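You operate a simulated robot arm through the tools that you are given. There is no shell and no other tool. Be economical: measure what you need, move in short steps, check, and stop when the job is done.

You run a simulated two-armed robot. Do the job below in one go: nothing can be reset, and whatever is moved stays where it is left.

## Task
Take the card box of lot cards on the black belt between the yellow marks and put it away on the second board from the bottom of the stores shelving. Then put the open paper sack on the black belt between the yellow marks away on the top of the sack bench. Then press the call button b to switch it on. Then take the purple brush and put it in the orange tray. Then put the order card on the bare end of the picking table away on the tool ledge of the black belt. Then take the card box of gloves and leave it on the drying rack. Then stack the lime marker block that says "ready" from the middle of the side bench on top of the lime marker block that says "hold". Then take the purple crate on the bench behind the brush bar jig and put it away on the crate spot behind the tipper. Then lift the pocket flap c open. The order counts. Set down upright: card box of lot cards, open paper sack, order card.
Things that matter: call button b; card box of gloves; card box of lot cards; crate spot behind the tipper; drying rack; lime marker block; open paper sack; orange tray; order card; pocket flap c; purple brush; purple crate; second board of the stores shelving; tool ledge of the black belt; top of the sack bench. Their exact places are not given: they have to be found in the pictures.

Only the result counts: the job must be done as asked and must still hold three seconds after the hand-in. Knocking over, shifting, dropping, spilling or breaking anything else fails it.

## Robot
Two 7-joint arms with two-finger parallel grippers on one trunk, on a base that drives. Base frame: it is fixed to the floor where the robot stands at the start and does not move with it; the origin is under the middle of the robot, x ahead of it, y to its left, z up. Lengths are in m, angles in degrees, forces in N, time in s.
The left shoulder is at the start at [0.073, 0.182, 1.086], the right one opposite. With the tool pointing down near the work surface each hand reaches from about 0.3 to 0.76 m from the robot's upright axis, wherever it stands, measured 20 degrees to its own side. Places, roughly: call button b [0.2, 1.8, 0.7]; card box of gloves [-2, 4.75, 1]; card box of lot cards [0.5, 0.25, 1]; crate spot behind the tipper (18x15 cm) [-2.32, 0.02, 0.6]; drying rack (24x24 cm) [-2.18, 8.28, 0.92]; lime marker block [-2.25, 4.75, 1]; open paper sack [0.5, 0, 1]; orange tray (34x30x9 cm) [2.8, 0.8, 0.9]; order card [0.25, 4, 1]; pocket flap c [0.3, 1.5, 0.8]; purple brush (9x3x4 cm) [0.1, 3.3, 0.9]; purple crate (15x13x12 cm) [-2.5, 4.2, 0.9]; second board of the stores shelving [-2.1, -2.3, 0.6]; tool ledge of the black belt (46x17 cm) [0.36, -0.52, 0.8]; top of the sack bench [0.2, -4.8, 0.8]. Payload 3.91 kg a hand.
The TCP of each hand is the grasp point between the finger pads, 0.03 m short of the fingertips. In the tool frame z runs along the fingers and y along their closing line. The gripper opens to 0.11 m. The fingers are 0.02 m wide and 0.01 m thick; the gripper's body (0.048 by 0.112 m) begins 0.055 m behind the TCP.
Orientation is that of the tool frame in the base frame, as a unit quaternion [x, y, z, w]. With the fingers straight down and closing along the base's y, the tool's x points along the base's -x, its y along +y and its z along -z.

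## Interface
- The arms move only by the tool move_arm. It takes "left_deltas", "right_deltas" or both (then of equal length, played together; a hand with none holds still); each is text: rows parted by semicolons, each of 7 numbers parted by spaces: the turn, a rotation vector about the tool's x, y, z in degrees, then the shift along the tool's x, y, z in mm, then the opening, from 0 (shut) to 1 (fully open). In form: ax ay az x y z gripper; .... A call has 1 to 20 rows; each row is the pose to reach, as a shift and turn from the pose commanded when the call began, along the tool's axes at that moment. A row lasts 0.2 s, in which the tool goes at most 0.05 m and 8.6 degrees; a call with a longer step from one row to the next is refused whole, and so is a gripper value outside its range. Where a pose cannot be reached the arm comes as near as it can. A force on the tool above 40 N (or 10 N above the force at the start of the call, whichever is more), or a blocked arm, ends the call early, and 0.2 s more pass. Each finger travels about 0.072 m/s and halts on what it meets, pressing with about 33 N; the grip force reading is that of the motor and also rises with nothing between the fingers. The clock runs only during rows and for 0.2 s after the last one: add rows that repeat a pose to give the fingers time. The reply holds the time, the measured pose of the TCP, the force on the tool along the base axes, the opening and the grip force, in the units named above and with some noise, with the torque about the TCP (base axes, N m) and any sound that the robot's microphone picked up.
- Cameras (640 x 400 px; columns grow to the right, rows downward): "scene" is now at [0.2164, -0.0067, 1.2674]; the picture's right is [-0.05, -1.00, 0.00], its down [-0.63, 0.03, -0.78] and it looks along [0.78, -0.04, -0.63] (base axes); focal length 214 px, centre (320, 200). "left" rides on the left gripper at [0.072, -0.017, -0.103] in its tool frame; the picture's right is [0.23, 0.97, 0.00], its down [-0.76, 0.18, -0.62] and it looks along [-0.61, 0.14, 0.78] (tool axes); focal length 222 px, centre (320, 200). "right" rides on the right gripper at [0.072, 0.017, -0.103] in its tool frame; the picture's right is [-0.23, 0.97, 0.00], its down [-0.76, -0.18, -0.62] and it looks along [-0.61, -0.14, 0.78] (tool axes); focal length 222 px, centre (320, 200).
- snapshot(camera): a new picture of that camera. It takes no simulated time.
- slide_trunk(by): slides the trunk up (or, below 0, down) by that many m; the arms and the scene camera ride with it, the base frame stays. It gives what a move gives, with no picture.
- steer(legs): drives the robot by 1 to 6 legs, each [ahead, left, turn to the left] in m, m and degrees, along the robot's own axes; the way and the turn of a leg run together, so that a leg with both is an arc; at most 1.5 m and 180 degrees a leg. The arms and the cameras ride along, it lands a little off, and it stops where it bumps. It gives what a move gives.
- aim_head(pan, tilt): turns the head with the scene camera to pan (to the left, within 80 degrees either way) and tilt (down, from -29 to 69), counted from straight ahead of the robot. It gives what a move gives.
- probe_pixels(camera, pixels): for up to 12 pixels [column, row] of the newest picture of that camera ("zoom" is the newest enlarged one), the place [x, y, z] in the base frame of the surface seen there, good to about 0.002 m. It takes no simulated time.
- close_up(camera, box): a new picture of the part [left, top, right, bottom] of that camera's present view, enlarged. It takes no simulated time.
- hand_in(): hands the job in; it is judged then, once.

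Keep the steps short. Do not move on a guess: measure, check each grasp and each placing, and mend mistakes. In all there are 322 turns and 208 pictures (those below and enlarged ones count). Leave the grippers open and the arms clear of the work at the hand-in unless told otherwise, and finish with a single line.

The tools are called after ">>>" by a JSON object that holds its "method" and its "body". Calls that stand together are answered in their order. move_arm: Moves the arms, as the interface text tells. Its arguments: {"type":"object","properties":{"left_deltas":{"type":"string"},"right_deltas":{"type":"string"}},"required":[]} The other tools are called the same way: slide_trunk (by) slides the trunk up or down; steer (legs) drives the base; aim_head (pan, tilt) turns the head that bears the scene camera; snapshot (camera) takes a picture; probe_pixels (camera, pixels) gives the place of the surface under pixels of a picture; close_up (camera, box) takes an enlarged picture of a part of a camera's view; hand_in () hands the job in.

At the start:

```text
time_s: 0.0
left_eef_pos: [0.3451, 0.1224, 1.1337]
left_tcp_rot: [0.0, 1.0, 0.0, 0.0]
left_force: [0.5, -0.4, -0.1]
left_ft_torque: [0.01, 0.0, 0.01]
left_grip_width: 0.11
left_grasp_force: 0.1
right_eef_pos: [0.3129, -0.1895, 1.1703]
right_tcp_rot: [0.0, 1.0, 0.001, -0.001]
right_force: [1.4, -2.5, -4.4]
right_ft_torque: [0.1, -0.19, 0.12]
right_grip_width: 0.1099
right_grasp_force: 0.0
trunk travel left (down, up): [-0.35, 0.164]
robot x, y, heading: [-0.001, 0.0001, 0.1]
head pan, tilt: [-3.2, 40.2]
```

scene: 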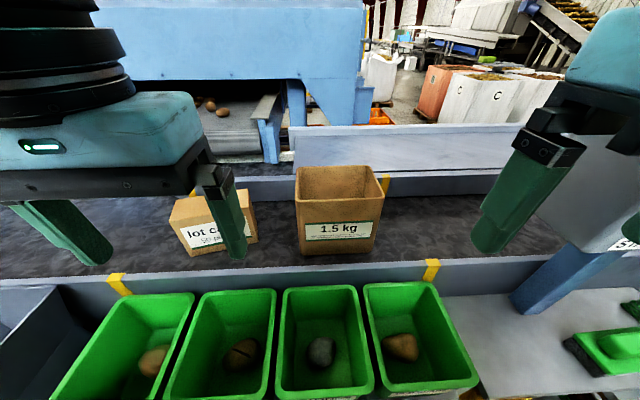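
right: 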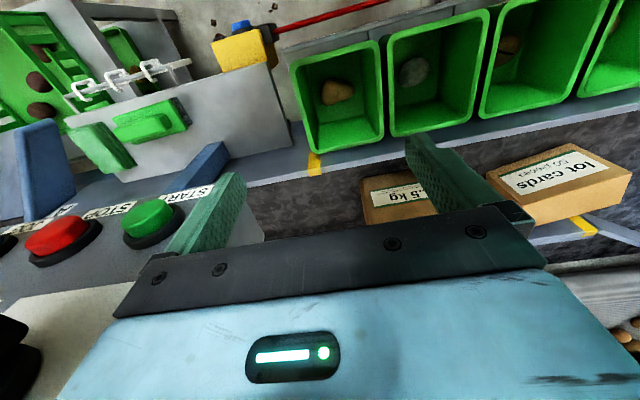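
left: 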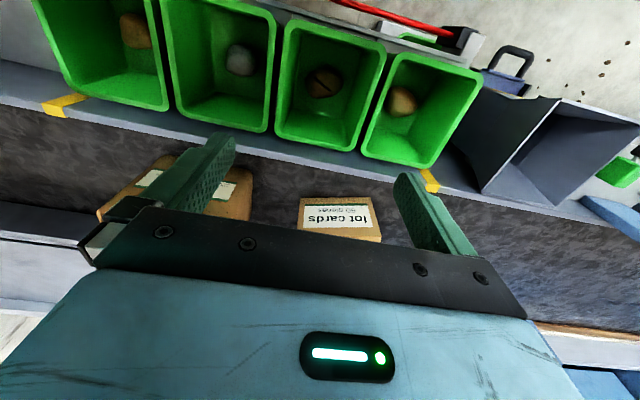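

I see the lot cards box at about (213,225) and the open sack at about (338,210) in the scene picture. I'll measure both first.

>>> {"method": "probe_pixels", "body": {"camera": "scene", "pixels": [[172, 222], [190, 255], [218, 250], [180, 202], [245, 193], [255, 238], [297, 195], [376, 200], [384, 175], [296, 170], [302, 254], [372, 254]]}}

>>> {"method": "probe_pixels", "body": {"camera": "left", "pixels": [[305, 203], [366, 199], [375, 230], [302, 228], [340, 215], [379, 238]]}}

>>> {"method": "close_up", "body": {"camera": "scene", "box": [150, 130, 410, 292]}}

```text
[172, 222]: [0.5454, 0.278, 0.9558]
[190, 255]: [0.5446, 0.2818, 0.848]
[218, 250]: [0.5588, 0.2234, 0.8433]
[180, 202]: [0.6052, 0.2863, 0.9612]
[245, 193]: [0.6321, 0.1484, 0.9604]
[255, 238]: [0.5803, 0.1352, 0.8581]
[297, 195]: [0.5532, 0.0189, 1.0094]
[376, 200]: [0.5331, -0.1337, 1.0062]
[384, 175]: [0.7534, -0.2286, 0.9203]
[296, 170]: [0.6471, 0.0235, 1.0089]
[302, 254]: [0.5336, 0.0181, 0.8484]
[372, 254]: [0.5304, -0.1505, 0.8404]
```

```text
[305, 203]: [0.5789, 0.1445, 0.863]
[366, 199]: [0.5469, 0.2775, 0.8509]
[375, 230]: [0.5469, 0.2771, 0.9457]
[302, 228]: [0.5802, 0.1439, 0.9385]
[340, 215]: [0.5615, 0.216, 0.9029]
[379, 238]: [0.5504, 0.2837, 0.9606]
```

```text
2.46 times, centred on (280, 211) of scene
```

zoom: 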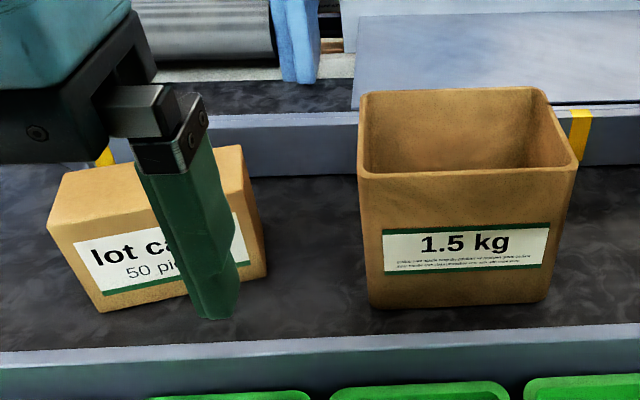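

The box is about 0.147 × 0.063 × 0.12 m, its front face running from (0.545,0.280) to (0.580,0.137). Before grasping, I'll look left and right with the head.

>>> {"method": "aim_head", "body": {"pan": 75, "tilt": 25}}

>>> {"method": "snapshot", "body": {"camera": "scene"}}

>>> {"method": "aim_head", "body": {"pan": -75, "tilt": 25}}

>>> {"method": "snapshot", "body": {"camera": "scene"}}

```text
time_s: 1.5
left_eef_pos: [0.3442, 0.1233, 1.1346]
left_tcp_rot: [0.0, 1.0, 0.0, 0.0]
left_force: [-0.9, -0.1, -0.5]
left_ft_torque: [0.05, 0.0, 0.0]
left_grip_width: 0.1099
left_grasp_force: 0.0
right_eef_pos: [0.3127, -0.1894, 1.171]
right_tcp_rot: [0.0, 1.0, 0.0, -0.001]
right_force: [0.4, 0.5, 0.2]
right_ft_torque: [0.01, 0.0, -0.04]
right_grip_width: 0.1098
right_grasp_force: 0.1
trunk travel left (down, up): [-0.35, 0.164]
robot x, y, heading: [-0.0047, -0.0002, 0.0]
head pan, tilt: [75.0, 25.0]
```

```text
203 pictures are left
```

scene: 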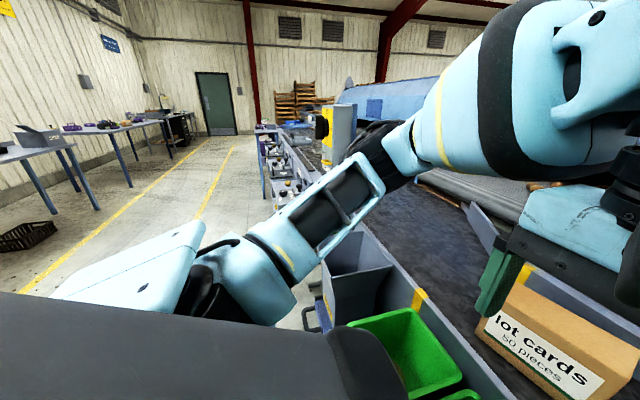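

```text
time_s: 3.9
left_eef_pos: [0.3457, 0.1241, 1.1329]
left_tcp_rot: [-0.004, 1.0, 0.002, 0.001]
left_force: [50.4, -19.7, -33.5]
left_ft_torque: [2.8, 2.75, 2.6]
left_grip_width: 0.1101
left_grasp_force: 0.0
right_eef_pos: [0.3124, -0.1894, 1.1707]
right_tcp_rot: [-0.001, 1.0, 0.0, 0.0]
right_force: [-0.2, 0.6, 0.1]
right_ft_torque: [0.0, -0.01, -0.03]
right_grip_width: 0.1103
right_grasp_force: 0.0
trunk travel left (down, up): [-0.35, 0.164]
robot x, y, heading: [-0.0002, 0.0017, 0.0]
head pan, tilt: [-75.0, 25.0]
```

```text
202 pictures are left
```

scene: 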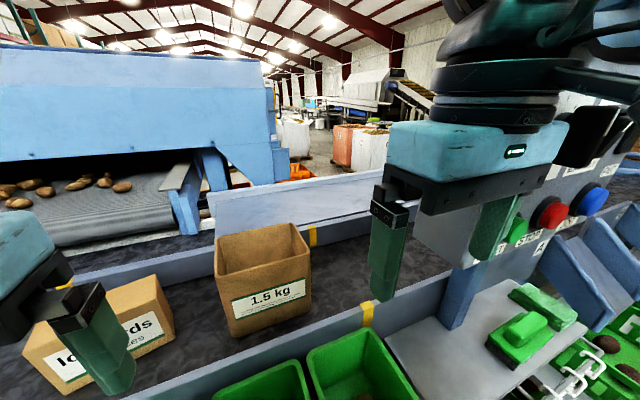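

The left hand reads an odd 50 N and the view seems not fully panned. I'll check with a tiny re-aim.

>>> {"method": "aim_head", "body": {"pan": -60, "tilt": 25}}

>>> {"method": "snapshot", "body": {"camera": "scene"}}

>>> {"method": "snapshot", "body": {"camera": "left"}}

```text
time_s: 4.6
left_eef_pos: [0.3472, 0.1231, 1.1316]
left_tcp_rot: [-0.005, 1.0, 0.001, 0.0]
left_force: [52.0, -18.3, -34.3]
left_ft_torque: [2.6, 2.89, 2.42]
left_grip_width: 0.1098
left_grasp_force: 0.1
right_eef_pos: [0.3133, -0.1892, 1.1709]
right_tcp_rot: [0.0, 1.0, 0.0, 0.0]
right_force: [0.2, -0.1, 0.3]
right_ft_torque: [0.02, -0.04, 0.03]
right_grip_width: 0.11
right_grasp_force: 0.1
trunk travel left (down, up): [-0.35, 0.164]
robot x, y, heading: [-0.0031, -0.0018, -0.1]
head pan, tilt: [-60.0, 25.0]
```

```text
201 pictures are left
```

scene: 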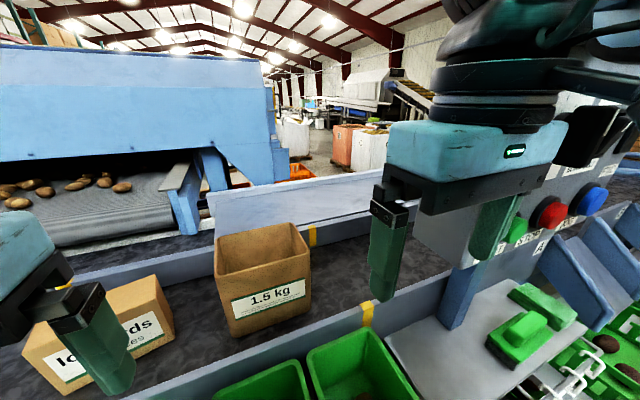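

```text
200 pictures are left
```

left: 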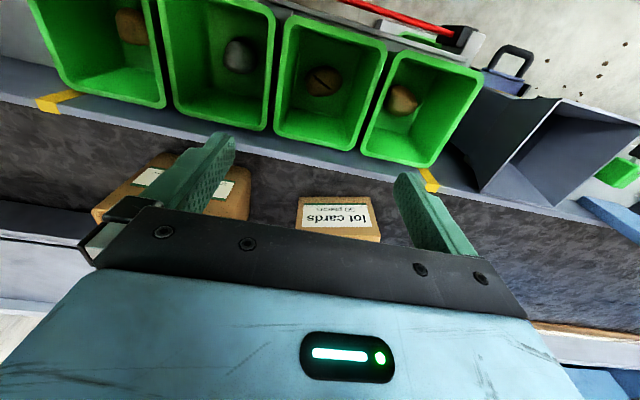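

The head is jammed against the left arm, so I'm turning it back to the middle.

>>> {"method": "aim_head", "body": {"pan": 0, "tilt": 30}}

>>> {"method": "snapshot", "body": {"camera": "scene"}}

```text
time_s: 5.9
left_eef_pos: [0.3438, 0.1233, 1.1349]
left_tcp_rot: [0.002, 1.0, 0.0, 0.001]
left_force: [-0.3, 1.3, 0.4]
left_ft_torque: [0.05, 0.01, 0.02]
left_grip_width: 0.1102
left_grasp_force: 0.1
right_eef_pos: [0.3122, -0.1894, 1.1713]
right_tcp_rot: [0.0, 1.0, 0.001, 0.0]
right_force: [-0.2, -0.3, 0.3]
right_ft_torque: [-0.01, 0.0, 0.04]
right_grip_width: 0.11
right_grasp_force: 0.0
trunk travel left (down, up): [-0.35, 0.164]
robot x, y, heading: [0.0037, -0.0029, -0.1]
head pan, tilt: [0.0, 30.0]
```

```text
199 pictures are left
```

scene: 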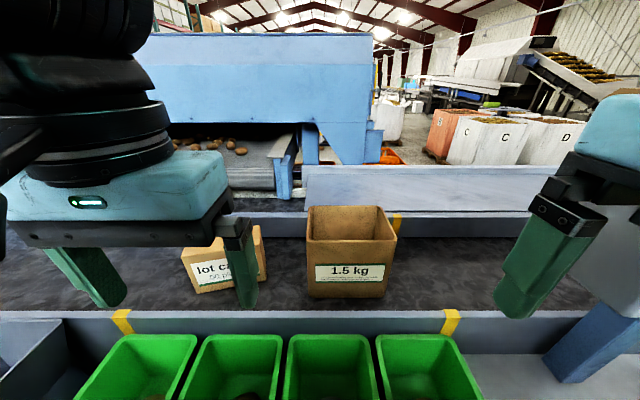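

Forces are back to normal. I'll back into the aisle and turn towards the stores shelving to see how the box must go in.

>>> {"method": "steer", "body": {"legs": [[-0.85, 0, 0], [0, 0, -118]]}}

>>> {"method": "snapshot", "body": {"camera": "scene"}}

```text
time_s: 15.3
left_eef_pos: [-0.8983, -0.3617, 1.1334]
left_tcp_rot: [0.851, 0.525, 0.0, 0.0]
left_force: [-0.4, -0.9, 0.2]
left_ft_torque: [0.0, 0.01, 0.01]
left_grip_width: 0.1101
left_grasp_force: 0.1
right_eef_pos: [-1.164, -0.1921, 1.1714]
right_tcp_rot: [0.851, 0.525, 0.0, 0.0]
right_force: [-0.5, 1.2, 0.1]
right_ft_torque: [0.0, 0.0, -0.01]
right_grip_width: 0.1102
right_grasp_force: 0.1
trunk travel left (down, up): [-0.35, 0.164]
robot x, y, heading: [-0.854, 0.0047, -116.8]
head pan, tilt: [0.0, 30.0]
```

```text
198 pictures are left
```

scene: 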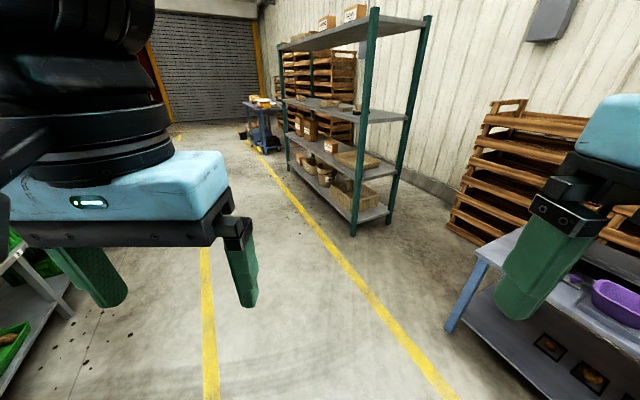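

The shelving with four boards stands ahead. I'll measure the boards.

>>> {"method": "close_up", "body": {"camera": "scene", "box": [265, 0, 441, 240]}}

>>> {"method": "probe_pixels", "body": {"camera": "scene", "pixels": [[325, 148], [345, 157], [360, 170], [380, 170], [330, 112], [370, 118], [300, 46], [360, 215], [290, 137], [345, 105], [408, 117], [355, 160]]}}

```text
1.67 times, centred on (353, 120) of scene
```

zoom: 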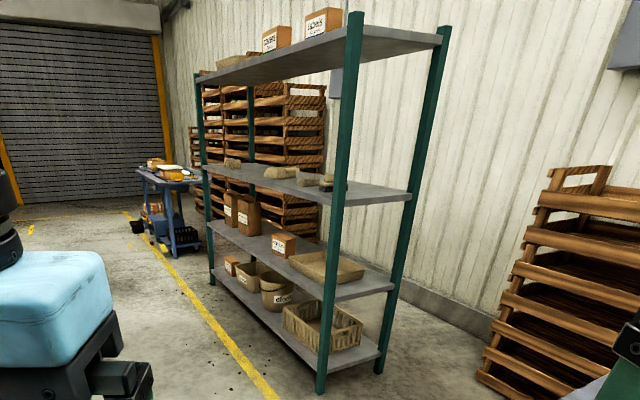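

```text
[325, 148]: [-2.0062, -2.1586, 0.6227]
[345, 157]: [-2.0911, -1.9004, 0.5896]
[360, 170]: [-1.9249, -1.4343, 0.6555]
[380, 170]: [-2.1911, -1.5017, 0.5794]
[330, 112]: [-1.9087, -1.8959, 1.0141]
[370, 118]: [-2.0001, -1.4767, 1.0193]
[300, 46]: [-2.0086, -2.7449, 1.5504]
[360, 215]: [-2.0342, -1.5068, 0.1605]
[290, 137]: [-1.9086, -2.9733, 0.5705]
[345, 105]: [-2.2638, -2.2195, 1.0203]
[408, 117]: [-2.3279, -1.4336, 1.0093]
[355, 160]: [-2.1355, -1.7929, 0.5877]
```

The second board is at z≈0.58 and the board above at z≈1.01, so the box needs a tilted grasp. I'll drive down the aisle for a front view of the free spot.

>>> {"method": "steer", "body": {"legs": [[0, 0, 27], [1.2, -0.05, 0], [1.0, 0, 0], [0, 0, -90]]}}

>>> {"method": "snapshot", "body": {"camera": "scene"}}

```text
time_s: 31.4
left_eef_pos: [-1.2178, -2.334, 1.1336]
left_tcp_rot: [1.0, 0.012, 0.0, 0.001]
left_force: [0.2, -0.4, 0.0]
left_ft_torque: [-0.03, 0.01, 0.02]
left_grip_width: 0.1099
left_grasp_force: 0.1
right_eef_pos: [-1.1925, -2.0215, 1.1714]
right_tcp_rot: [1.0, 0.011, 0.0, 0.0]
right_force: [-0.2, -0.2, 0.6]
right_ft_torque: [-0.01, 0.0, -0.02]
right_grip_width: 0.11
right_grasp_force: 0.1
trunk travel left (down, up): [-0.35, 0.164]
robot x, y, heading: [-0.8749, -2.2034, -178.3]
head pan, tilt: [0.0, 30.0]
```

```text
196 pictures are left
```

scene: 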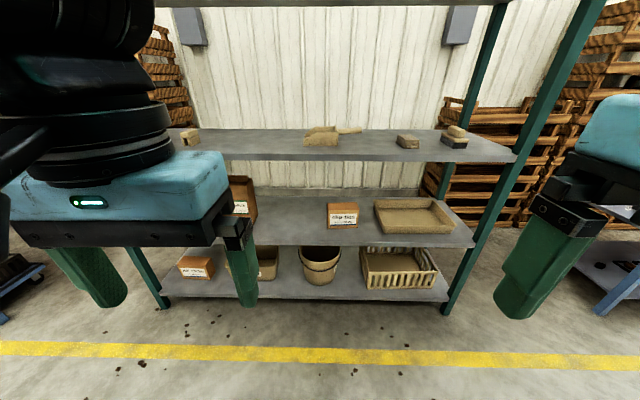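

>>> {"method": "probe_pixels", "body": {"camera": "scene", "pixels": [[270, 225], [300, 225], [320, 200], [328, 228], [357, 205], [290, 244], [257, 212], [240, 210], [300, 197], [376, 215], [290, 159], [290, 156]]}}

>>> {"method": "close_up", "body": {"camera": "scene", "box": [220, 120, 480, 283]}}

```text
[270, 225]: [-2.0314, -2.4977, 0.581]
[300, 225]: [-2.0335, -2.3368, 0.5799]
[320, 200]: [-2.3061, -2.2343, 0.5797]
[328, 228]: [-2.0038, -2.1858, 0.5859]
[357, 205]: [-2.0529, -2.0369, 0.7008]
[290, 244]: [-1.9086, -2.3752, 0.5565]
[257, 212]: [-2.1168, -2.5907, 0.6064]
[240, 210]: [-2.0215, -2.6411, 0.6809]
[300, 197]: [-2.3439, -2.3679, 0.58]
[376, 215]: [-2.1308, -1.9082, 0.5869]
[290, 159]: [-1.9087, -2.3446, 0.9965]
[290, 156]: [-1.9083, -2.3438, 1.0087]
```

```text
2.45 times, centred on (350, 202) of scene
```

zoom: 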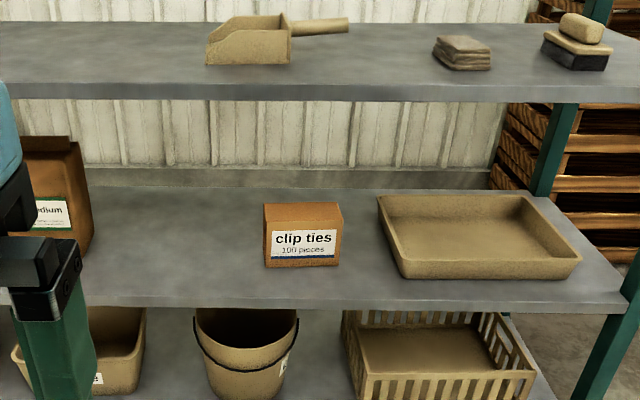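

The second board is free between y≈-2.59 and -2.19 at z=0.58, with the next board's underside at ≈0.98. I'll place the box at about (-2.04,-2.39). Driving back to the belt now.

>>> {"method": "steer", "body": {"legs": [[0, 0, 88.5], [-1.2, 0, 0], [-1.0, 0, 0], [0, 0, 90], [0.85, 0, 0]]}}

>>> {"method": "snapshot", "body": {"camera": "scene"}}

```text
time_s: 53.2
left_eef_pos: [0.3603, 0.0284, 1.1345]
left_tcp_rot: [0.043, 0.999, 0.0, -0.001]
left_force: [0.1, 0.0, -0.5]
left_ft_torque: [0.0, -0.02, -0.01]
left_grip_width: 0.1099
left_grasp_force: 0.1
right_eef_pos: [0.2963, -0.2795, 1.1703]
right_tcp_rot: [0.041, 0.999, -0.005, -0.005]
right_force: [0.5, 0.6, -1.0]
right_ft_torque: [-0.26, -0.38, -0.22]
right_grip_width: 0.1099
right_grasp_force: 0.0
trunk travel left (down, up): [-0.35, 0.164]
robot x, y, heading: [0.0074, -0.0621, -5.1]
head pan, tilt: [0.0, 30.0]
stopped in leg 5: the force on the tool passed its limit at 90 N (the readings are from after the stop); the commanded pose is now the measured one
```

```text
194 pictures are left
```

scene: 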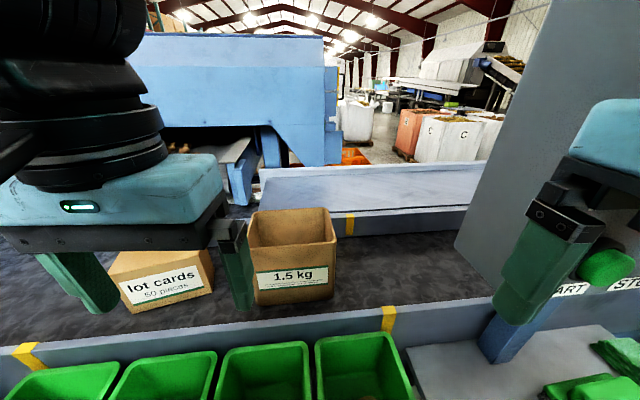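

The right hand bumped the button panel. I'll back away a little and check whether anything moved or started.

>>> {"method": "steer", "body": {"legs": [[-0.15, 0, 0], [0, 0.06, 5]]}}

>>> {"method": "snapshot", "body": {"camera": "scene"}}

>>> {"method": "snapshot", "body": {"camera": "right"}}

```text
time_s: 55.4
left_eef_pos: [0.2044, 0.1322, 1.1334]
left_tcp_rot: [-0.001, 1.0, 0.0, -0.001]
left_force: [0.3, -0.1, 0.7]
left_ft_torque: [-0.02, 0.0, 0.0]
left_grip_width: 0.1101
left_grasp_force: 0.1
right_eef_pos: [0.1681, -0.1813, 1.1712]
right_tcp_rot: [-0.004, 1.0, -0.004, -0.006]
right_force: [10.6, -6.8, -6.3]
right_ft_torque: [0.69, 0.81, 0.29]
right_grip_width: 0.1101
right_grasp_force: 0.1
trunk travel left (down, up): [-0.35, 0.164]
robot x, y, heading: [-0.1406, 0.0092, -0.1]
head pan, tilt: [0.0, 30.0]
```

```text
193 pictures are left
```

scene: 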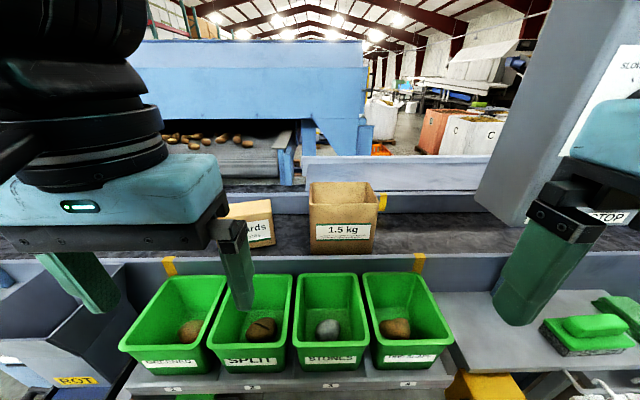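

```text
192 pictures are left
```

right: 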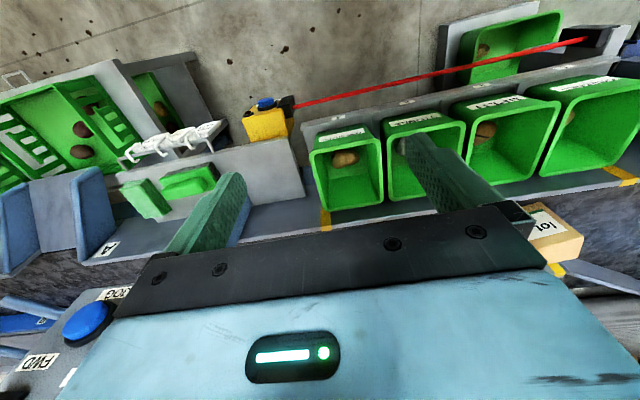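

>>> {"method": "probe_pixels", "body": {"camera": "scene", "pixels": [[311, 205], [376, 206], [313, 251], [371, 251], [270, 200], [275, 243], [262, 247], [590, 215], [540, 190], [600, 120]]}}

>>> {"method": "close_up", "body": {"camera": "scene", "box": [420, 20, 640, 400]}}

```text
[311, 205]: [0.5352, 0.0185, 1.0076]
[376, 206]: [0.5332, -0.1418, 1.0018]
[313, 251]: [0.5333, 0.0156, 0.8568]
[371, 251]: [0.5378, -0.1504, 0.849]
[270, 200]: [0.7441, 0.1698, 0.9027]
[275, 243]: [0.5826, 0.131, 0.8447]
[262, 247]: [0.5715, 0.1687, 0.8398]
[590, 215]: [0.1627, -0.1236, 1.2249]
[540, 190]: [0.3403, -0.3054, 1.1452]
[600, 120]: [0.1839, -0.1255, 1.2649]
```

```text
1.05 times, centred on (530, 210) of scene (not enlarged: the box is as wide or as high as the picture)
```

zoom: 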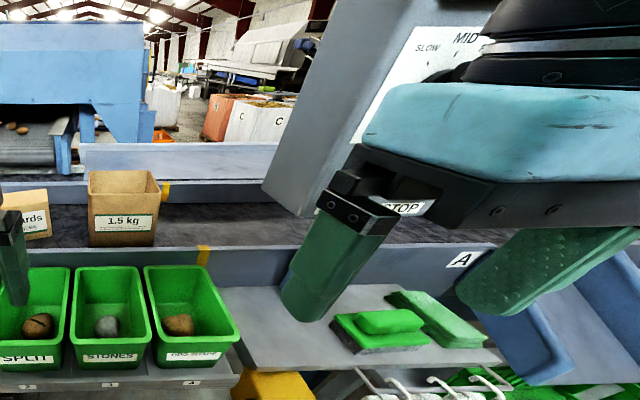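

Nothing on the belt moved. I'll probe the low front edges on the left before driving in again with an offset to the left, away from the panel.

>>> {"method": "probe_pixels", "body": {"camera": "scene", "pixels": [[60, 385], [130, 340], [240, 395], [20, 345], [60, 300], [175, 385], [500, 385], [10, 330]]}}

>>> {"method": "move_arm", "body": {"right_deltas": "0 0 0 30 10 0 1; 0 0 0 60 20 0 1; 0 0 0 80 30 0 1"}}

```text
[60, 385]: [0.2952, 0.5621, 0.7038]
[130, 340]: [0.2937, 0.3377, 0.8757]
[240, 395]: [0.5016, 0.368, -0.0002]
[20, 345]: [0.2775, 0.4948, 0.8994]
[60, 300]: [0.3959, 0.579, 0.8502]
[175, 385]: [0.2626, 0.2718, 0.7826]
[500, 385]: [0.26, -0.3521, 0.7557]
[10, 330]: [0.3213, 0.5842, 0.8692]
```

```text
time_s: 55.7
left_eef_pos: [0.2038, 0.1318, 1.1349]
left_tcp_rot: [0.0, 1.0, 0.0, -0.001]
left_force: [1.0, 0.4, -0.2]
left_ft_torque: [-0.02, 0.01, 0.0]
left_grip_width: 0.11
left_grasp_force: 0.2
right_eef_pos: [0.1658, -0.1825, 1.1686]
right_tcp_rot: [-0.002, 1.0, -0.003, -0.007]
right_force: [9.4, 2.5, -2.7]
right_ft_torque: [-0.29, 0.79, -0.43]
right_grip_width: 0.1099
right_grasp_force: 0.0
trunk travel left (down, up): [-0.35, 0.164]
robot x, y, heading: [-0.144, 0.0094, -0.0]
head pan, tilt: [0.0, 30.0]
stopped in row 1 (right hand): the force on the tool passed its limit at 71 N (the readings are from after the stop); the commanded pose is now the measured one
```

The right arm is touching the robot's own body when pulled in; I'll ease it forward 2 cm instead.

>>> {"method": "move_arm", "body": {"right_deltas": "0 0 0 -10 0 0 1; 0 0 0 -20 0 0 1"}}

```text
time_s: 56.3
left_eef_pos: [0.2049, 0.1332, 1.1333]
left_tcp_rot: [0.0, 1.0, 0.0, -0.001]
left_force: [-0.2, 0.2, 0.8]
left_ft_torque: [-0.02, 0.0, -0.03]
left_grip_width: 0.1099
left_grasp_force: 0.0
right_eef_pos: [0.1867, -0.1812, 1.1682]
right_tcp_rot: [-0.003, 1.0, -0.003, -0.007]
right_force: [0.5, -0.5, -0.2]
right_ft_torque: [0.01, 0.01, 0.0]
right_grip_width: 0.11
right_grasp_force: 0.0
trunk travel left (down, up): [-0.35, 0.164]
robot x, y, heading: [-0.1396, 0.0089, 0.0]
head pan, tilt: [0.0, 30.0]
```

Now shift left and forward to the belt.

>>> {"method": "steer", "body": {"legs": [[0, 0.11, 0], [0.13, 0, 0]]}}

>>> {"method": "move_arm", "body": {"left_deltas": "0 0 7.6 -30 20 0 1; 0 0 15.2 -60 40 0 1; 0 0 22.8 -90 60 0 1; 0 0 30.4 -120 80 0 1; 0 0 38 -150 100 0 1; 0 0 45.6 -150 120 0 1; 0 0 53.2 -150 140 0 1; 0 0 60.8 -150 150 0 1; 0 0 68.4 -150 150 0 1; 0 0 76 -150 150 0 1"}}

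```text
time_s: 58.8
left_eef_pos: [0.3324, 0.2435, 1.1341]
left_tcp_rot: [-0.003, 1.0, 0.001, -0.001]
left_force: [0.6, -0.1, 0.5]
left_ft_torque: [-0.02, 0.0, -0.04]
left_grip_width: 0.1098
left_grasp_force: 0.0
right_eef_pos: [0.3168, -0.0704, 1.1691]
right_tcp_rot: [-0.006, 1.0, -0.003, -0.007]
right_force: [0.4, -0.1, -0.1]
right_ft_torque: [0.03, 0.02, 0.02]
right_grip_width: 0.1102
right_grasp_force: 0.2
trunk travel left (down, up): [-0.35, 0.164]
robot x, y, heading: [-0.0091, 0.1182, 0.5]
head pan, tilt: [0.0, 30.0]
```

```text
time_s: 61.0
left_eef_pos: [0.4812, 0.3952, 1.1326]
left_tcp_rot: [0.616, 0.788, -0.001, 0.0]
left_force: [-0.4, 0.4, -0.3]
left_ft_torque: [-0.01, 0.02, -0.02]
left_grip_width: 0.1103
left_grasp_force: 0.1
right_eef_pos: [0.3151, -0.0696, 1.1696]
right_tcp_rot: [-0.005, 1.0, -0.003, -0.006]
right_force: [-1.1, 0.0, 0.0]
right_ft_torque: [0.0, 0.0, -0.01]
right_grip_width: 0.1099
right_grasp_force: 0.2
trunk travel left (down, up): [-0.35, 0.164]
robot x, y, heading: [-0.0132, 0.1197, 0.3]
head pan, tilt: [0.0, 30.0]
```

Yaw reached. Now tilt the hand 45° and move to the pre-grasp pose beside the box's left end.

>>> {"method": "move_arm", "body": {"left_deltas": "0 -7.5 0 0 20 0 1; 0 -15 0 0 40 0 1; 0 -22.5 0 -10 67 10 1; 0 -30 0 -30 67 30 1; 0 -37.5 0 -50 67 60 1; 0 -45 0 -66 67 90 1; 0 -45 0 -66 67 110 1; 0 -45 0 -66 67 110 1"}}

>>> {"method": "snapshot", "body": {"camera": "left"}}

>>> {"method": "snapshot", "body": {"camera": "scene"}}

```text
time_s: 62.8
left_eef_pos: [0.5629, 0.3483, 1.0218]
left_tcp_rot: [0.566, 0.73, -0.235, 0.302]
left_force: [-0.3, 0.8, -0.5]
left_ft_torque: [0.01, 0.04, 0.01]
left_grip_width: 0.11
left_grasp_force: 0.2
right_eef_pos: [0.3152, -0.0704, 1.1693]
right_tcp_rot: [-0.006, 1.0, -0.004, -0.006]
right_force: [0.0, 0.3, 0.5]
right_ft_torque: [-0.03, 0.0, 0.01]
right_grip_width: 0.1101
right_grasp_force: 0.1
trunk travel left (down, up): [-0.35, 0.164]
robot x, y, heading: [-0.0114, 0.1198, -0.0]
head pan, tilt: [0.0, 30.0]
```

```text
190 pictures are left
```

left: 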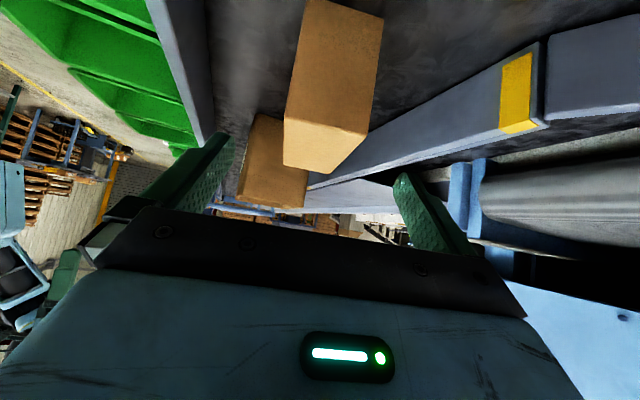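

```text
189 pictures are left
```

scene: 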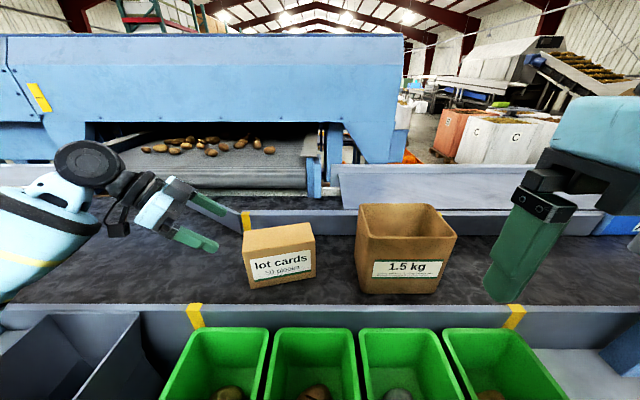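

Box in view now from the scene at (280,255). I'll re-measure its top corners accurately.

>>> {"method": "probe_pixels", "body": {"camera": "scene", "pixels": [[245, 235], [306, 224], [313, 244], [249, 255], [280, 238], [250, 287], [316, 272]]}}

>>> {"method": "probe_pixels", "body": {"camera": "left", "pixels": [[287, 122], [365, 131], [325, 165], [287, 160], [320, 145]]}}

```text
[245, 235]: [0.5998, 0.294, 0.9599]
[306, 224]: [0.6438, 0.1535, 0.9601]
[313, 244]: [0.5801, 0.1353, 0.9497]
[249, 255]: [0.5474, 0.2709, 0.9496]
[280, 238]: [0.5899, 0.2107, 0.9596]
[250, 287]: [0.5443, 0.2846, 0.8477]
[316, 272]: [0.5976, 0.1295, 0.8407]
```

```text
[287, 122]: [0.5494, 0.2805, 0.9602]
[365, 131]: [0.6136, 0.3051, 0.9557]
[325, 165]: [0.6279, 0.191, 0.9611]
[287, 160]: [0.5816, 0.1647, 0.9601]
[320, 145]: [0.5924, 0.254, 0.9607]
```

Alignment is good; I'll slide 128 mm along the fingers and close.

>>> {"method": "move_arm", "body": {"left_deltas": "0 0 0 0 0 30 1; 0 0 0 0 0 60 1; 0 0 0 0 0 90 1; 0 0 0 0 0 110 1; 0 0 0 0 0 128 1; 0 0 0 0 0 128 0.7; 0 0 0 0 0 128 0.5; 0 0 0 0 0 128 0.3; 0 0 0 0 0 128 0.2; 0 0 0 0 0 128 0.2"}}

>>> {"method": "snapshot", "body": {"camera": "scene"}}

```text
time_s: 65.2
left_eef_pos: [0.6036, 0.2779, 0.9691]
left_tcp_rot: [0.568, 0.727, -0.203, 0.328]
left_force: [-0.6, 3.1, 0.5]
left_ft_torque: [0.13, -0.05, 0.05]
left_grip_width: 0.0802
left_grasp_force: 32.6
right_eef_pos: [0.3222, -0.0688, 1.164]
right_tcp_rot: [-0.004, 1.0, -0.003, -0.011]
right_force: [0.4, -0.6, -0.5]
right_ft_torque: [0.0, 0.01, 0.02]
right_grip_width: 0.1098
right_grasp_force: 0.1
trunk travel left (down, up): [-0.35, 0.164]
robot x, y, heading: [-0.0144, 0.1185, 0.1]
head pan, tilt: [0.0, 30.0]
stopped in row 10 (left hand): the arm was blocked; the commanded pose is now the measured one
```

```text
188 pictures are left
```

scene: 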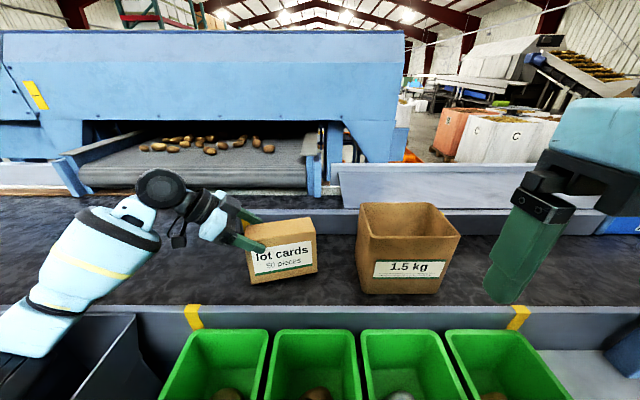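

The arm was blocked (forearm near the chute) and only the tips pinch the box's upper corner. I'll open, back off, and raise the trunk for elbow clearance.

>>> {"method": "move_arm", "body": {"left_deltas": "0 0 0 0 0 0 0.9; 0 0 0 0 0 0 1; 0 0 0 0 0 -5 1; 0 0 0 0 0 -40 1; 0 0 0 0 0 -80 1; 0 0 0 0 0 -80 1"}}

>>> {"method": "slide_trunk", "body": {"by": 0.15}}

>>> {"method": "snapshot", "body": {"camera": "scene"}}

```text
time_s: 66.6
left_eef_pos: [0.5767, 0.3296, 1.028]
left_tcp_rot: [0.569, 0.727, -0.204, 0.325]
left_force: [0.0, 0.6, 0.3]
left_ft_torque: [0.05, 0.0, -0.03]
left_grip_width: 0.1101
left_grasp_force: 0.2
right_eef_pos: [0.3157, -0.0703, 1.1688]
right_tcp_rot: [-0.005, 1.0, -0.004, -0.007]
right_force: [0.3, -0.6, -0.4]
right_ft_torque: [0.01, 0.01, -0.01]
right_grip_width: 0.11
right_grasp_force: 0.2
trunk travel left (down, up): [-0.35, 0.164]
robot x, y, heading: [-0.0123, 0.1226, 0.4]
head pan, tilt: [0.0, 30.0]
```

```text
time_s: 68.4
left_eef_pos: [0.5788, 0.3278, 1.1769]
left_tcp_rot: [0.569, 0.726, -0.204, 0.327]
left_force: [0.7, -0.3, -0.4]
left_ft_torque: [-0.03, 0.03, 0.01]
left_grip_width: 0.1098
left_grasp_force: 0.0
right_eef_pos: [0.3162, -0.0705, 1.3179]
right_tcp_rot: [-0.005, 1.0, -0.003, -0.008]
right_force: [0.1, 0.4, -0.6]
right_ft_torque: [0.03, 0.0, -0.01]
right_grip_width: 0.11
right_grasp_force: 0.0
trunk travel left (down, up): [-0.5, 0.014]
robot x, y, heading: [-0.011, 0.1215, 0.1]
head pan, tilt: [0.0, 30.0]
```

```text
187 pictures are left
```

scene: 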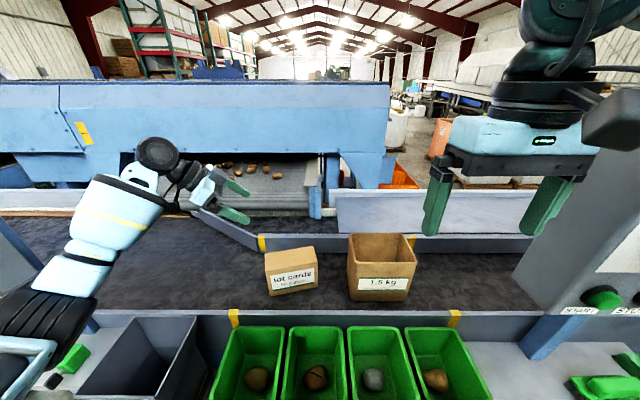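

>>> {"method": "probe_pixels", "body": {"camera": "scene", "pixels": [[266, 253], [311, 247], [316, 268], [271, 274], [290, 258], [272, 294], [317, 285]]}}

>>> {"method": "close_up", "body": {"camera": "scene", "box": [200, 200, 440, 350]}}

```text
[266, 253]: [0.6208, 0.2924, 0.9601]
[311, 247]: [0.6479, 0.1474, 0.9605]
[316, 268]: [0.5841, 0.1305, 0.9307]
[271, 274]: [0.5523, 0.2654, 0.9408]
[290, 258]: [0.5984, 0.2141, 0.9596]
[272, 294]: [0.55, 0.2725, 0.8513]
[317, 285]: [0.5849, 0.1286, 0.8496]
```

```text
2.67 times, centred on (320, 275) of scene
```

zoom: 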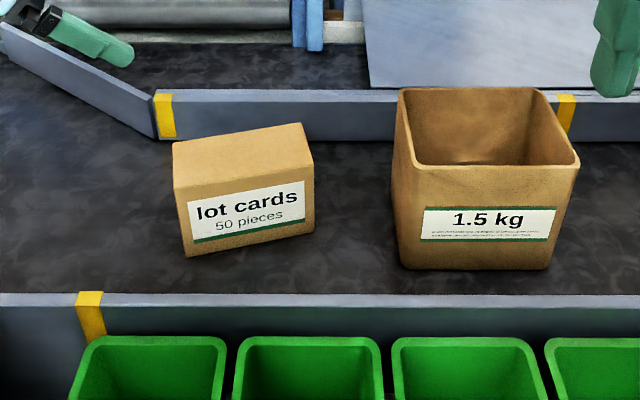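

>>> {"method": "probe_pixels", "body": {"camera": "zoom", "pixels": [[175, 145], [300, 125], [311, 158], [179, 184], [180, 190], [310, 164], [188, 250], [312, 228]]}}

```text
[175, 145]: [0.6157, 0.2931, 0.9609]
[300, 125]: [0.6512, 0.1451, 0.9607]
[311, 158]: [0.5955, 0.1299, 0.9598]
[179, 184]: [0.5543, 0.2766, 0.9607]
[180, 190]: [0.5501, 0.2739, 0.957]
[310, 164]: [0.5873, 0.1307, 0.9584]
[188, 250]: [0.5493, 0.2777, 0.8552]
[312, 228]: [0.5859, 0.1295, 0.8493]
```

Box is now centred at (0.602,0.212). Correcting the small hand twist and moving to the pre-grasp pose.

>>> {"method": "move_arm", "body": {"left_deltas": "2 0 -1 30 -5 25 1; 4 0 -2.2 60 -10 50 1; 4 0 -2.2 90 -16 75 1; 4 0 -2.2 120 -16 97 1; 4 0 -2.2 120 -16 97 1"}}

>>> {"method": "snapshot", "body": {"camera": "scene"}}

```text
time_s: 69.6
left_eef_pos: [0.5692, 0.341, 1.0246]
left_tcp_rot: [0.566, 0.729, -0.235, 0.304]
left_force: [0.4, 0.4, 0.9]
left_ft_torque: [0.04, 0.01, 0.0]
left_grip_width: 0.1101
left_grasp_force: 0.0
right_eef_pos: [0.315, -0.0704, 1.321]
right_tcp_rot: [-0.006, 1.0, -0.003, -0.006]
right_force: [0.6, -0.3, -0.7]
right_ft_torque: [0.02, 0.01, 0.03]
right_grip_width: 0.11
right_grasp_force: 0.1
trunk travel left (down, up): [-0.5, 0.014]
robot x, y, heading: [-0.0114, 0.1248, 0.3]
head pan, tilt: [0.0, 30.0]
```

```text
185 pictures are left
```

scene: 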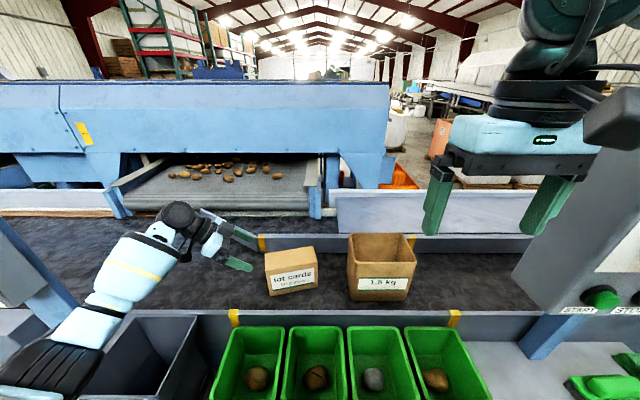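

>>> {"method": "probe_pixels", "body": {"camera": "scene", "pixels": [[125, 305], [80, 345], [100, 350], [150, 280], [140, 315]]}}

>>> {"method": "move_arm", "body": {"left_deltas": "0 0 0 0 0 30 1; 0 0 0 0 0 60 1; 0 0 0 0 0 80 1; 0 0 0 0 0 80 1"}}

```text
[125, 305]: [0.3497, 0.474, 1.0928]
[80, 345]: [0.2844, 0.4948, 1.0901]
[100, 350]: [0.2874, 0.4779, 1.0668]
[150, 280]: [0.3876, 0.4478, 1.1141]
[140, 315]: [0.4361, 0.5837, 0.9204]
```

```text
time_s: 70.6
left_eef_pos: [0.5816, 0.2861, 0.9675]
left_tcp_rot: [0.566, 0.729, -0.235, 0.304]
left_force: [0.7, 0.9, -0.7]
left_ft_torque: [-0.02, -0.03, 0.01]
left_grip_width: 0.11
left_grasp_force: 0.0
right_eef_pos: [0.3157, -0.0698, 1.3187]
right_tcp_rot: [-0.005, 1.0, -0.003, -0.006]
right_force: [-0.4, 0.7, -0.3]
right_ft_torque: [0.02, -0.03, 0.01]
right_grip_width: 0.1099
right_grasp_force: 0.0
trunk travel left (down, up): [-0.5, 0.014]
robot x, y, heading: [-0.0127, 0.1201, 0.3]
head pan, tilt: [0.0, 30.0]
```

Free so far; advancing the remaining 48 mm, then closing.

>>> {"method": "move_arm", "body": {"left_deltas": "0 0 0 0 0 25 1; 0 0 0 0 0 48 1; 0 0 0 0 0 48 1; 0 0 0 0 0 48 0.8; 0 0 0 0 0 48 0.6; 0 0 0 0 0 48 0.4; 0 0 0 0 0 48 0.4; 0 0 0 0 0 48 0.4"}}

>>> {"method": "snapshot", "body": {"camera": "scene"}}

```text
time_s: 72.4
left_eef_pos: [0.5914, 0.2541, 0.9344]
left_tcp_rot: [0.566, 0.729, -0.234, 0.305]
left_force: [6.9, 1.2, 5.3]
left_ft_torque: [0.3, -0.27, -0.06]
left_grip_width: 0.075
left_grasp_force: 33.1
right_eef_pos: [0.3168, -0.0692, 1.3198]
right_tcp_rot: [-0.005, 1.0, -0.004, -0.005]
right_force: [0.5, -0.2, -0.6]
right_ft_torque: [-0.03, 0.0, 0.01]
right_grip_width: 0.1102
right_grasp_force: 0.0
trunk travel left (down, up): [-0.5, 0.014]
robot x, y, heading: [-0.0094, 0.1188, 0.2]
head pan, tilt: [0.0, 30.0]
```

```text
184 pictures are left
```

scene: 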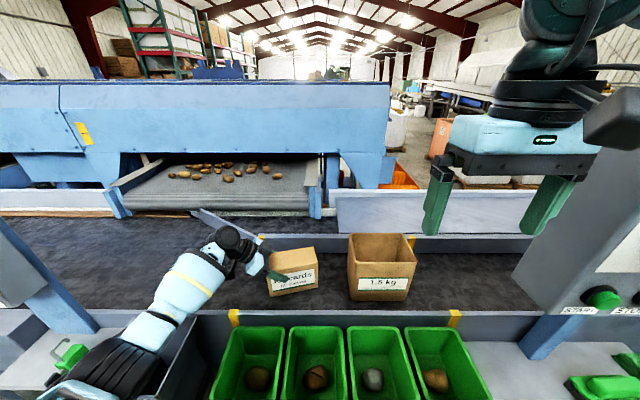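

Gripped (0.075 m). Lifting straight up 12 cm.

>>> {"method": "move_arm", "body": {"left_deltas": "0 0 0 -14 0 -14 0.4; 0 0 0 -28 0 -28 0.4; 0 0 0 -50 0 -50 0.4; 0 0 0 -71 0 -71 0.4; 0 0 0 -85 0 -85 0.4; 0 0 0 -85 0 -85 0.4"}}

>>> {"method": "snapshot", "body": {"camera": "scene"}}

```text
time_s: 73.8
left_eef_pos: [0.5911, 0.2549, 1.0532]
left_tcp_rot: [0.566, 0.73, -0.235, 0.304]
left_force: [0.4, -0.1, -2.5]
left_ft_torque: [0.12, 0.02, -0.02]
left_grip_width: 0.0751
left_grasp_force: 33.5
right_eef_pos: [0.3153, -0.0693, 1.3184]
right_tcp_rot: [-0.005, 1.0, -0.003, -0.007]
right_force: [0.4, -0.4, -0.5]
right_ft_torque: [0.02, -0.02, 0.01]
right_grip_width: 0.1098
right_grasp_force: 0.1
trunk travel left (down, up): [-0.5, 0.014]
robot x, y, heading: [-0.0104, 0.1211, 0.4]
head pan, tilt: [0.0, 30.0]
```

```text
183 pictures are left
```

scene: 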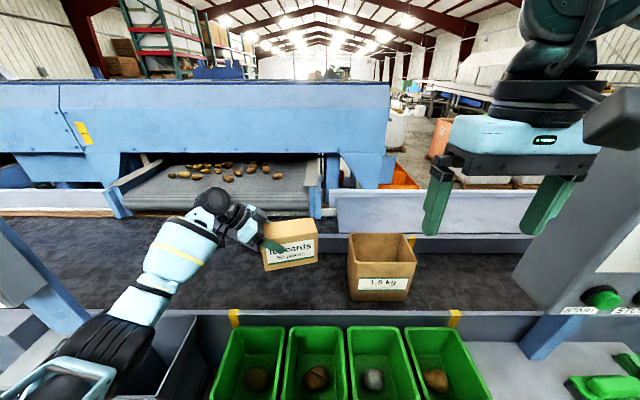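

Box held level and light. Driving back into the aisle, down to the shelving and facing it.

>>> {"method": "steer", "body": {"legs": [[-0.85, 0, 0], [0, 0, -90], [1.3, 0.05, 0], [1.2, 0, 0], [0, 0, -90]]}}

>>> {"method": "snapshot", "body": {"camera": "scene"}}

```text
time_s: 97.6
left_eef_pos: [-1.359, -2.5278, 1.0527]
left_tcp_rot: [0.75, -0.54, -0.311, -0.223]
left_force: [0.3, 0.2, -2.6]
left_ft_torque: [-0.13, -0.07, 0.0]
left_grip_width: 0.0749
left_grasp_force: 32.7
right_eef_pos: [-1.1059, -2.1851, 1.3189]
right_tcp_rot: [0.999, 0.04, 0.007, -0.003]
right_force: [-0.2, -0.4, 0.4]
right_ft_torque: [0.03, -0.02, 0.01]
right_grip_width: 0.11
right_grasp_force: 0.0
trunk travel left (down, up): [-0.5, 0.014]
robot x, y, heading: [-0.7652, -2.3502, -175.7]
head pan, tilt: [0.0, 30.0]
```

```text
182 pictures are left
```

scene: 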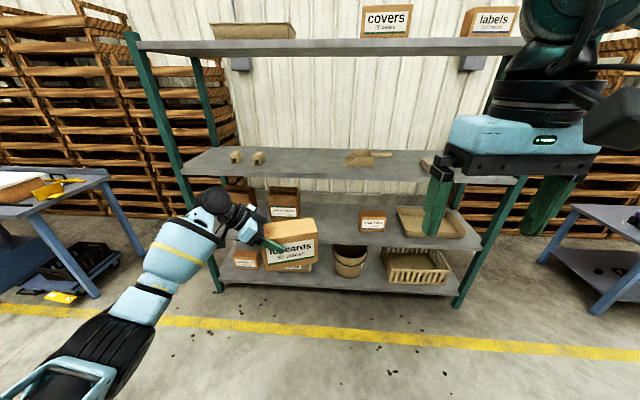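

Now yaw the hand by 71° so that the box points into the shelf.

>>> {"method": "move_arm", "body": {"left_deltas": "-5.6 0 -5.6 0 0 0 0.4; -11.2 0 -11.2 0 0 0 0.4; -16.8 0 -16.8 0 0 0 0.4; -22.4 0 -22.4 0 0 0 0.4; -28 0 -28 0 0 0 0.4; -33.6 0 -33.6 0 0 0 0.4; -39.2 0 -39.2 0 0 0 0.4; -44.8 0 -44.8 0 0 0 0.4; -50.5 0 -50.5 0 0 0 0.4; -50.5 0 -50.5 0 0 0 0.4"}}

>>> {"method": "slide_trunk", "body": {"by": -0.25}}

>>> {"method": "snapshot", "body": {"camera": "scene"}}

```text
time_s: 99.8
left_eef_pos: [-1.358, -2.5292, 1.0526]
left_tcp_rot: [0.924, 0.0, -0.383, -0.001]
left_force: [-0.1, 0.1, -2.8]
left_ft_torque: [-0.02, -0.14, 0.05]
left_grip_width: 0.0749
left_grasp_force: 32.4
right_eef_pos: [-1.106, -2.1854, 1.3201]
right_tcp_rot: [0.999, 0.04, 0.007, -0.004]
right_force: [0.6, -0.6, 0.1]
right_ft_torque: [0.02, 0.0, 0.03]
right_grip_width: 0.1098
right_grasp_force: 0.2
trunk travel left (down, up): [-0.5, 0.014]
robot x, y, heading: [-0.7663, -2.3499, -175.8]
head pan, tilt: [0.0, 30.0]
```

```text
time_s: 102.1
left_eef_pos: [-1.3588, -2.5288, 0.8074]
left_tcp_rot: [0.925, -0.001, -0.38, -0.001]
left_force: [0.2, 0.7, -3.1]
left_ft_torque: [0.0, -0.08, 0.01]
left_grip_width: 0.0744
left_grasp_force: 33.5
right_eef_pos: [-1.1104, -2.1839, 1.0735]
right_tcp_rot: [0.999, 0.038, 0.01, -0.003]
right_force: [-9.1, -0.7, -3.1]
right_ft_torque: [0.25, -0.83, -0.36]
right_grip_width: 0.1098
right_grasp_force: 0.0
trunk travel left (down, up): [-0.257, 0.257]
robot x, y, heading: [-0.768, -2.3489, -175.7]
head pan, tilt: [0.0, 30.0]
stopped: the force on the tool passed its limit at 46 N (the readings are from after the stop); the commanded pose is now the measured one
```

```text
181 pictures are left
```

scene: 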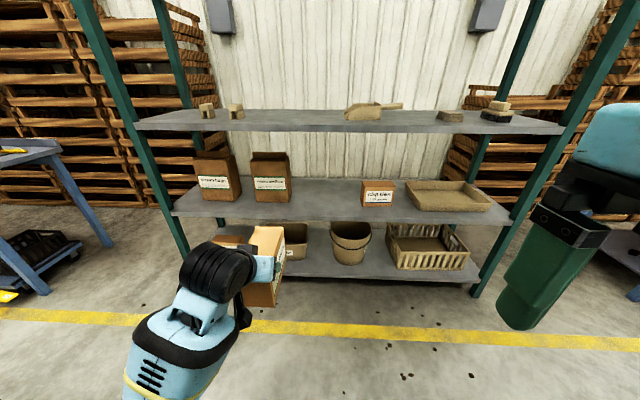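

The right arm touched the robot's own body while lowering. I'll move the right hand forward 8 cm and go on.

>>> {"method": "move_arm", "body": {"right_deltas": "0 0 0 -30 0 0 1; 0 0 0 -60 0 0 1; 0 0 0 -90 0 0 1; 0 0 0 -90 0 0 1"}}

>>> {"method": "probe_pixels", "body": {"camera": "scene", "pixels": [[330, 195], [300, 216], [330, 216], [362, 202], [288, 203], [290, 190], [330, 131], [258, 229], [283, 226], [247, 270], [273, 305]]}}

```text
time_s: 103.1
left_eef_pos: [-1.3582, -2.528, 0.809]
left_tcp_rot: [0.924, 0.0, -0.382, -0.002]
left_force: [0.8, 0.3, -2.6]
left_ft_torque: [0.02, -0.11, 0.0]
left_grip_width: 0.0747
left_grasp_force: 32.3
right_eef_pos: [-1.1999, -2.1895, 1.0748]
right_tcp_rot: [0.999, 0.039, 0.009, -0.004]
right_force: [0.7, -0.8, 0.1]
right_ft_torque: [0.02, -0.01, 0.02]
right_grip_width: 0.1098
right_grasp_force: 0.1
trunk travel left (down, up): [-0.257, 0.257]
robot x, y, heading: [-0.7672, -2.3482, -175.8]
head pan, tilt: [0.0, 30.0]
```

```text
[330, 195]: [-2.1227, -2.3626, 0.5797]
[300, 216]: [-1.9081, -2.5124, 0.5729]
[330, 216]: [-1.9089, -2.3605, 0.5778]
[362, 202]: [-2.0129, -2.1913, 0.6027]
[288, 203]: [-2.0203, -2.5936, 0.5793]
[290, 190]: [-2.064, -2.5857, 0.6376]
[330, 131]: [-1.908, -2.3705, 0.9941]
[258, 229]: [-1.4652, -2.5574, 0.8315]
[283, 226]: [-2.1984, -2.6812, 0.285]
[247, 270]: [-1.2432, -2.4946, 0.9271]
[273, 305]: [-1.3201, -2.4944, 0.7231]
```

Clear now. Lower the trunk 10 cm, then shift right 18 cm and go forward 35 cm, and look.

>>> {"method": "slide_trunk", "body": {"by": -0.1}}

>>> {"method": "steer", "body": {"legs": [[0, -0.183, 0], [0.38, 0, 0]]}}

>>> {"method": "snapshot", "body": {"camera": "scene"}}

```text
time_s: 104.4
left_eef_pos: [-1.3581, -2.5283, 0.7094]
left_tcp_rot: [0.924, -0.001, -0.382, -0.002]
left_force: [0.1, -0.5, -2.4]
left_ft_torque: [0.03, -0.11, 0.0]
left_grip_width: 0.0748
left_grasp_force: 32.3
right_eef_pos: [-1.1989, -2.1909, 0.975]
right_tcp_rot: [0.999, 0.039, 0.008, -0.005]
right_force: [0.9, 0.3, -0.5]
right_ft_torque: [-0.01, -0.01, 0.02]
right_grip_width: 0.11
right_grasp_force: 0.1
trunk travel left (down, up): [-0.157, 0.357]
robot x, y, heading: [-0.7664, -2.3494, -175.8]
head pan, tilt: [0.0, 30.0]
```

```text
time_s: 108.7
left_eef_pos: [-1.7589, -2.3853, 0.7075]
left_tcp_rot: [0.924, 0.004, -0.381, 0.0]
left_force: [0.3, 0.9, -2.6]
left_ft_torque: [-0.02, -0.13, -0.02]
left_grip_width: 0.0747
left_grasp_force: 33.1
right_eef_pos: [-1.6038, -2.0448, 0.9732]
right_tcp_rot: [0.999, 0.045, 0.009, -0.005]
right_force: [0.0, -0.2, -0.6]
right_ft_torque: [0.01, -0.02, -0.03]
right_grip_width: 0.11
right_grasp_force: 0.0
trunk travel left (down, up): [-0.157, 0.357]
robot x, y, heading: [-1.1711, -2.205, -175.4]
head pan, tilt: [0.0, 30.0]
```

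```text
180 pictures are left
```

scene: 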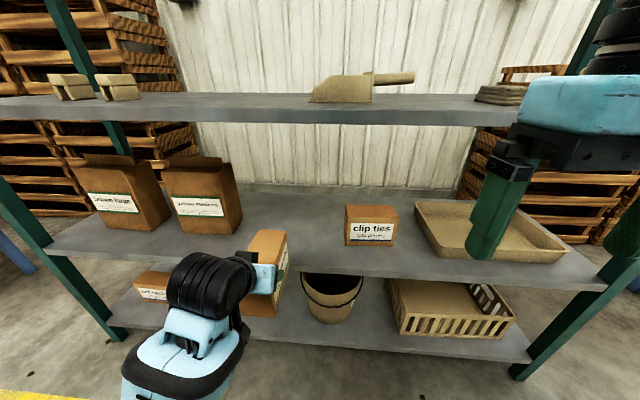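

Box bottom is ~3 cm above the board. Forward 0.19 m more.

>>> {"method": "steer", "body": {"legs": [[0.19, 0, 0]]}}

>>> {"method": "snapshot", "body": {"camera": "scene"}}

```text
time_s: 110.2
left_eef_pos: [-1.9478, -2.3995, 0.7082]
left_tcp_rot: [0.924, 0.003, -0.382, 0.0]
left_force: [-0.2, -0.1, -2.6]
left_ft_torque: [-0.04, -0.09, 0.01]
left_grip_width: 0.075
left_grasp_force: 33.5
right_eef_pos: [-1.7901, -2.0608, 0.9733]
right_tcp_rot: [0.999, 0.043, 0.01, -0.005]
right_force: [-0.7, -0.1, -0.9]
right_ft_torque: [0.03, -0.04, -0.04]
right_grip_width: 0.1099
right_grasp_force: 0.1
trunk travel left (down, up): [-0.157, 0.357]
robot x, y, heading: [-1.3579, -2.2158, -175.5]
head pan, tilt: [0.0, 30.0]
```

```text
179 pictures are left
```

scene: 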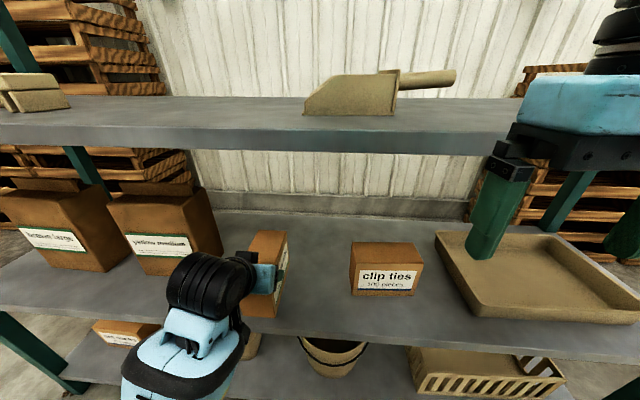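

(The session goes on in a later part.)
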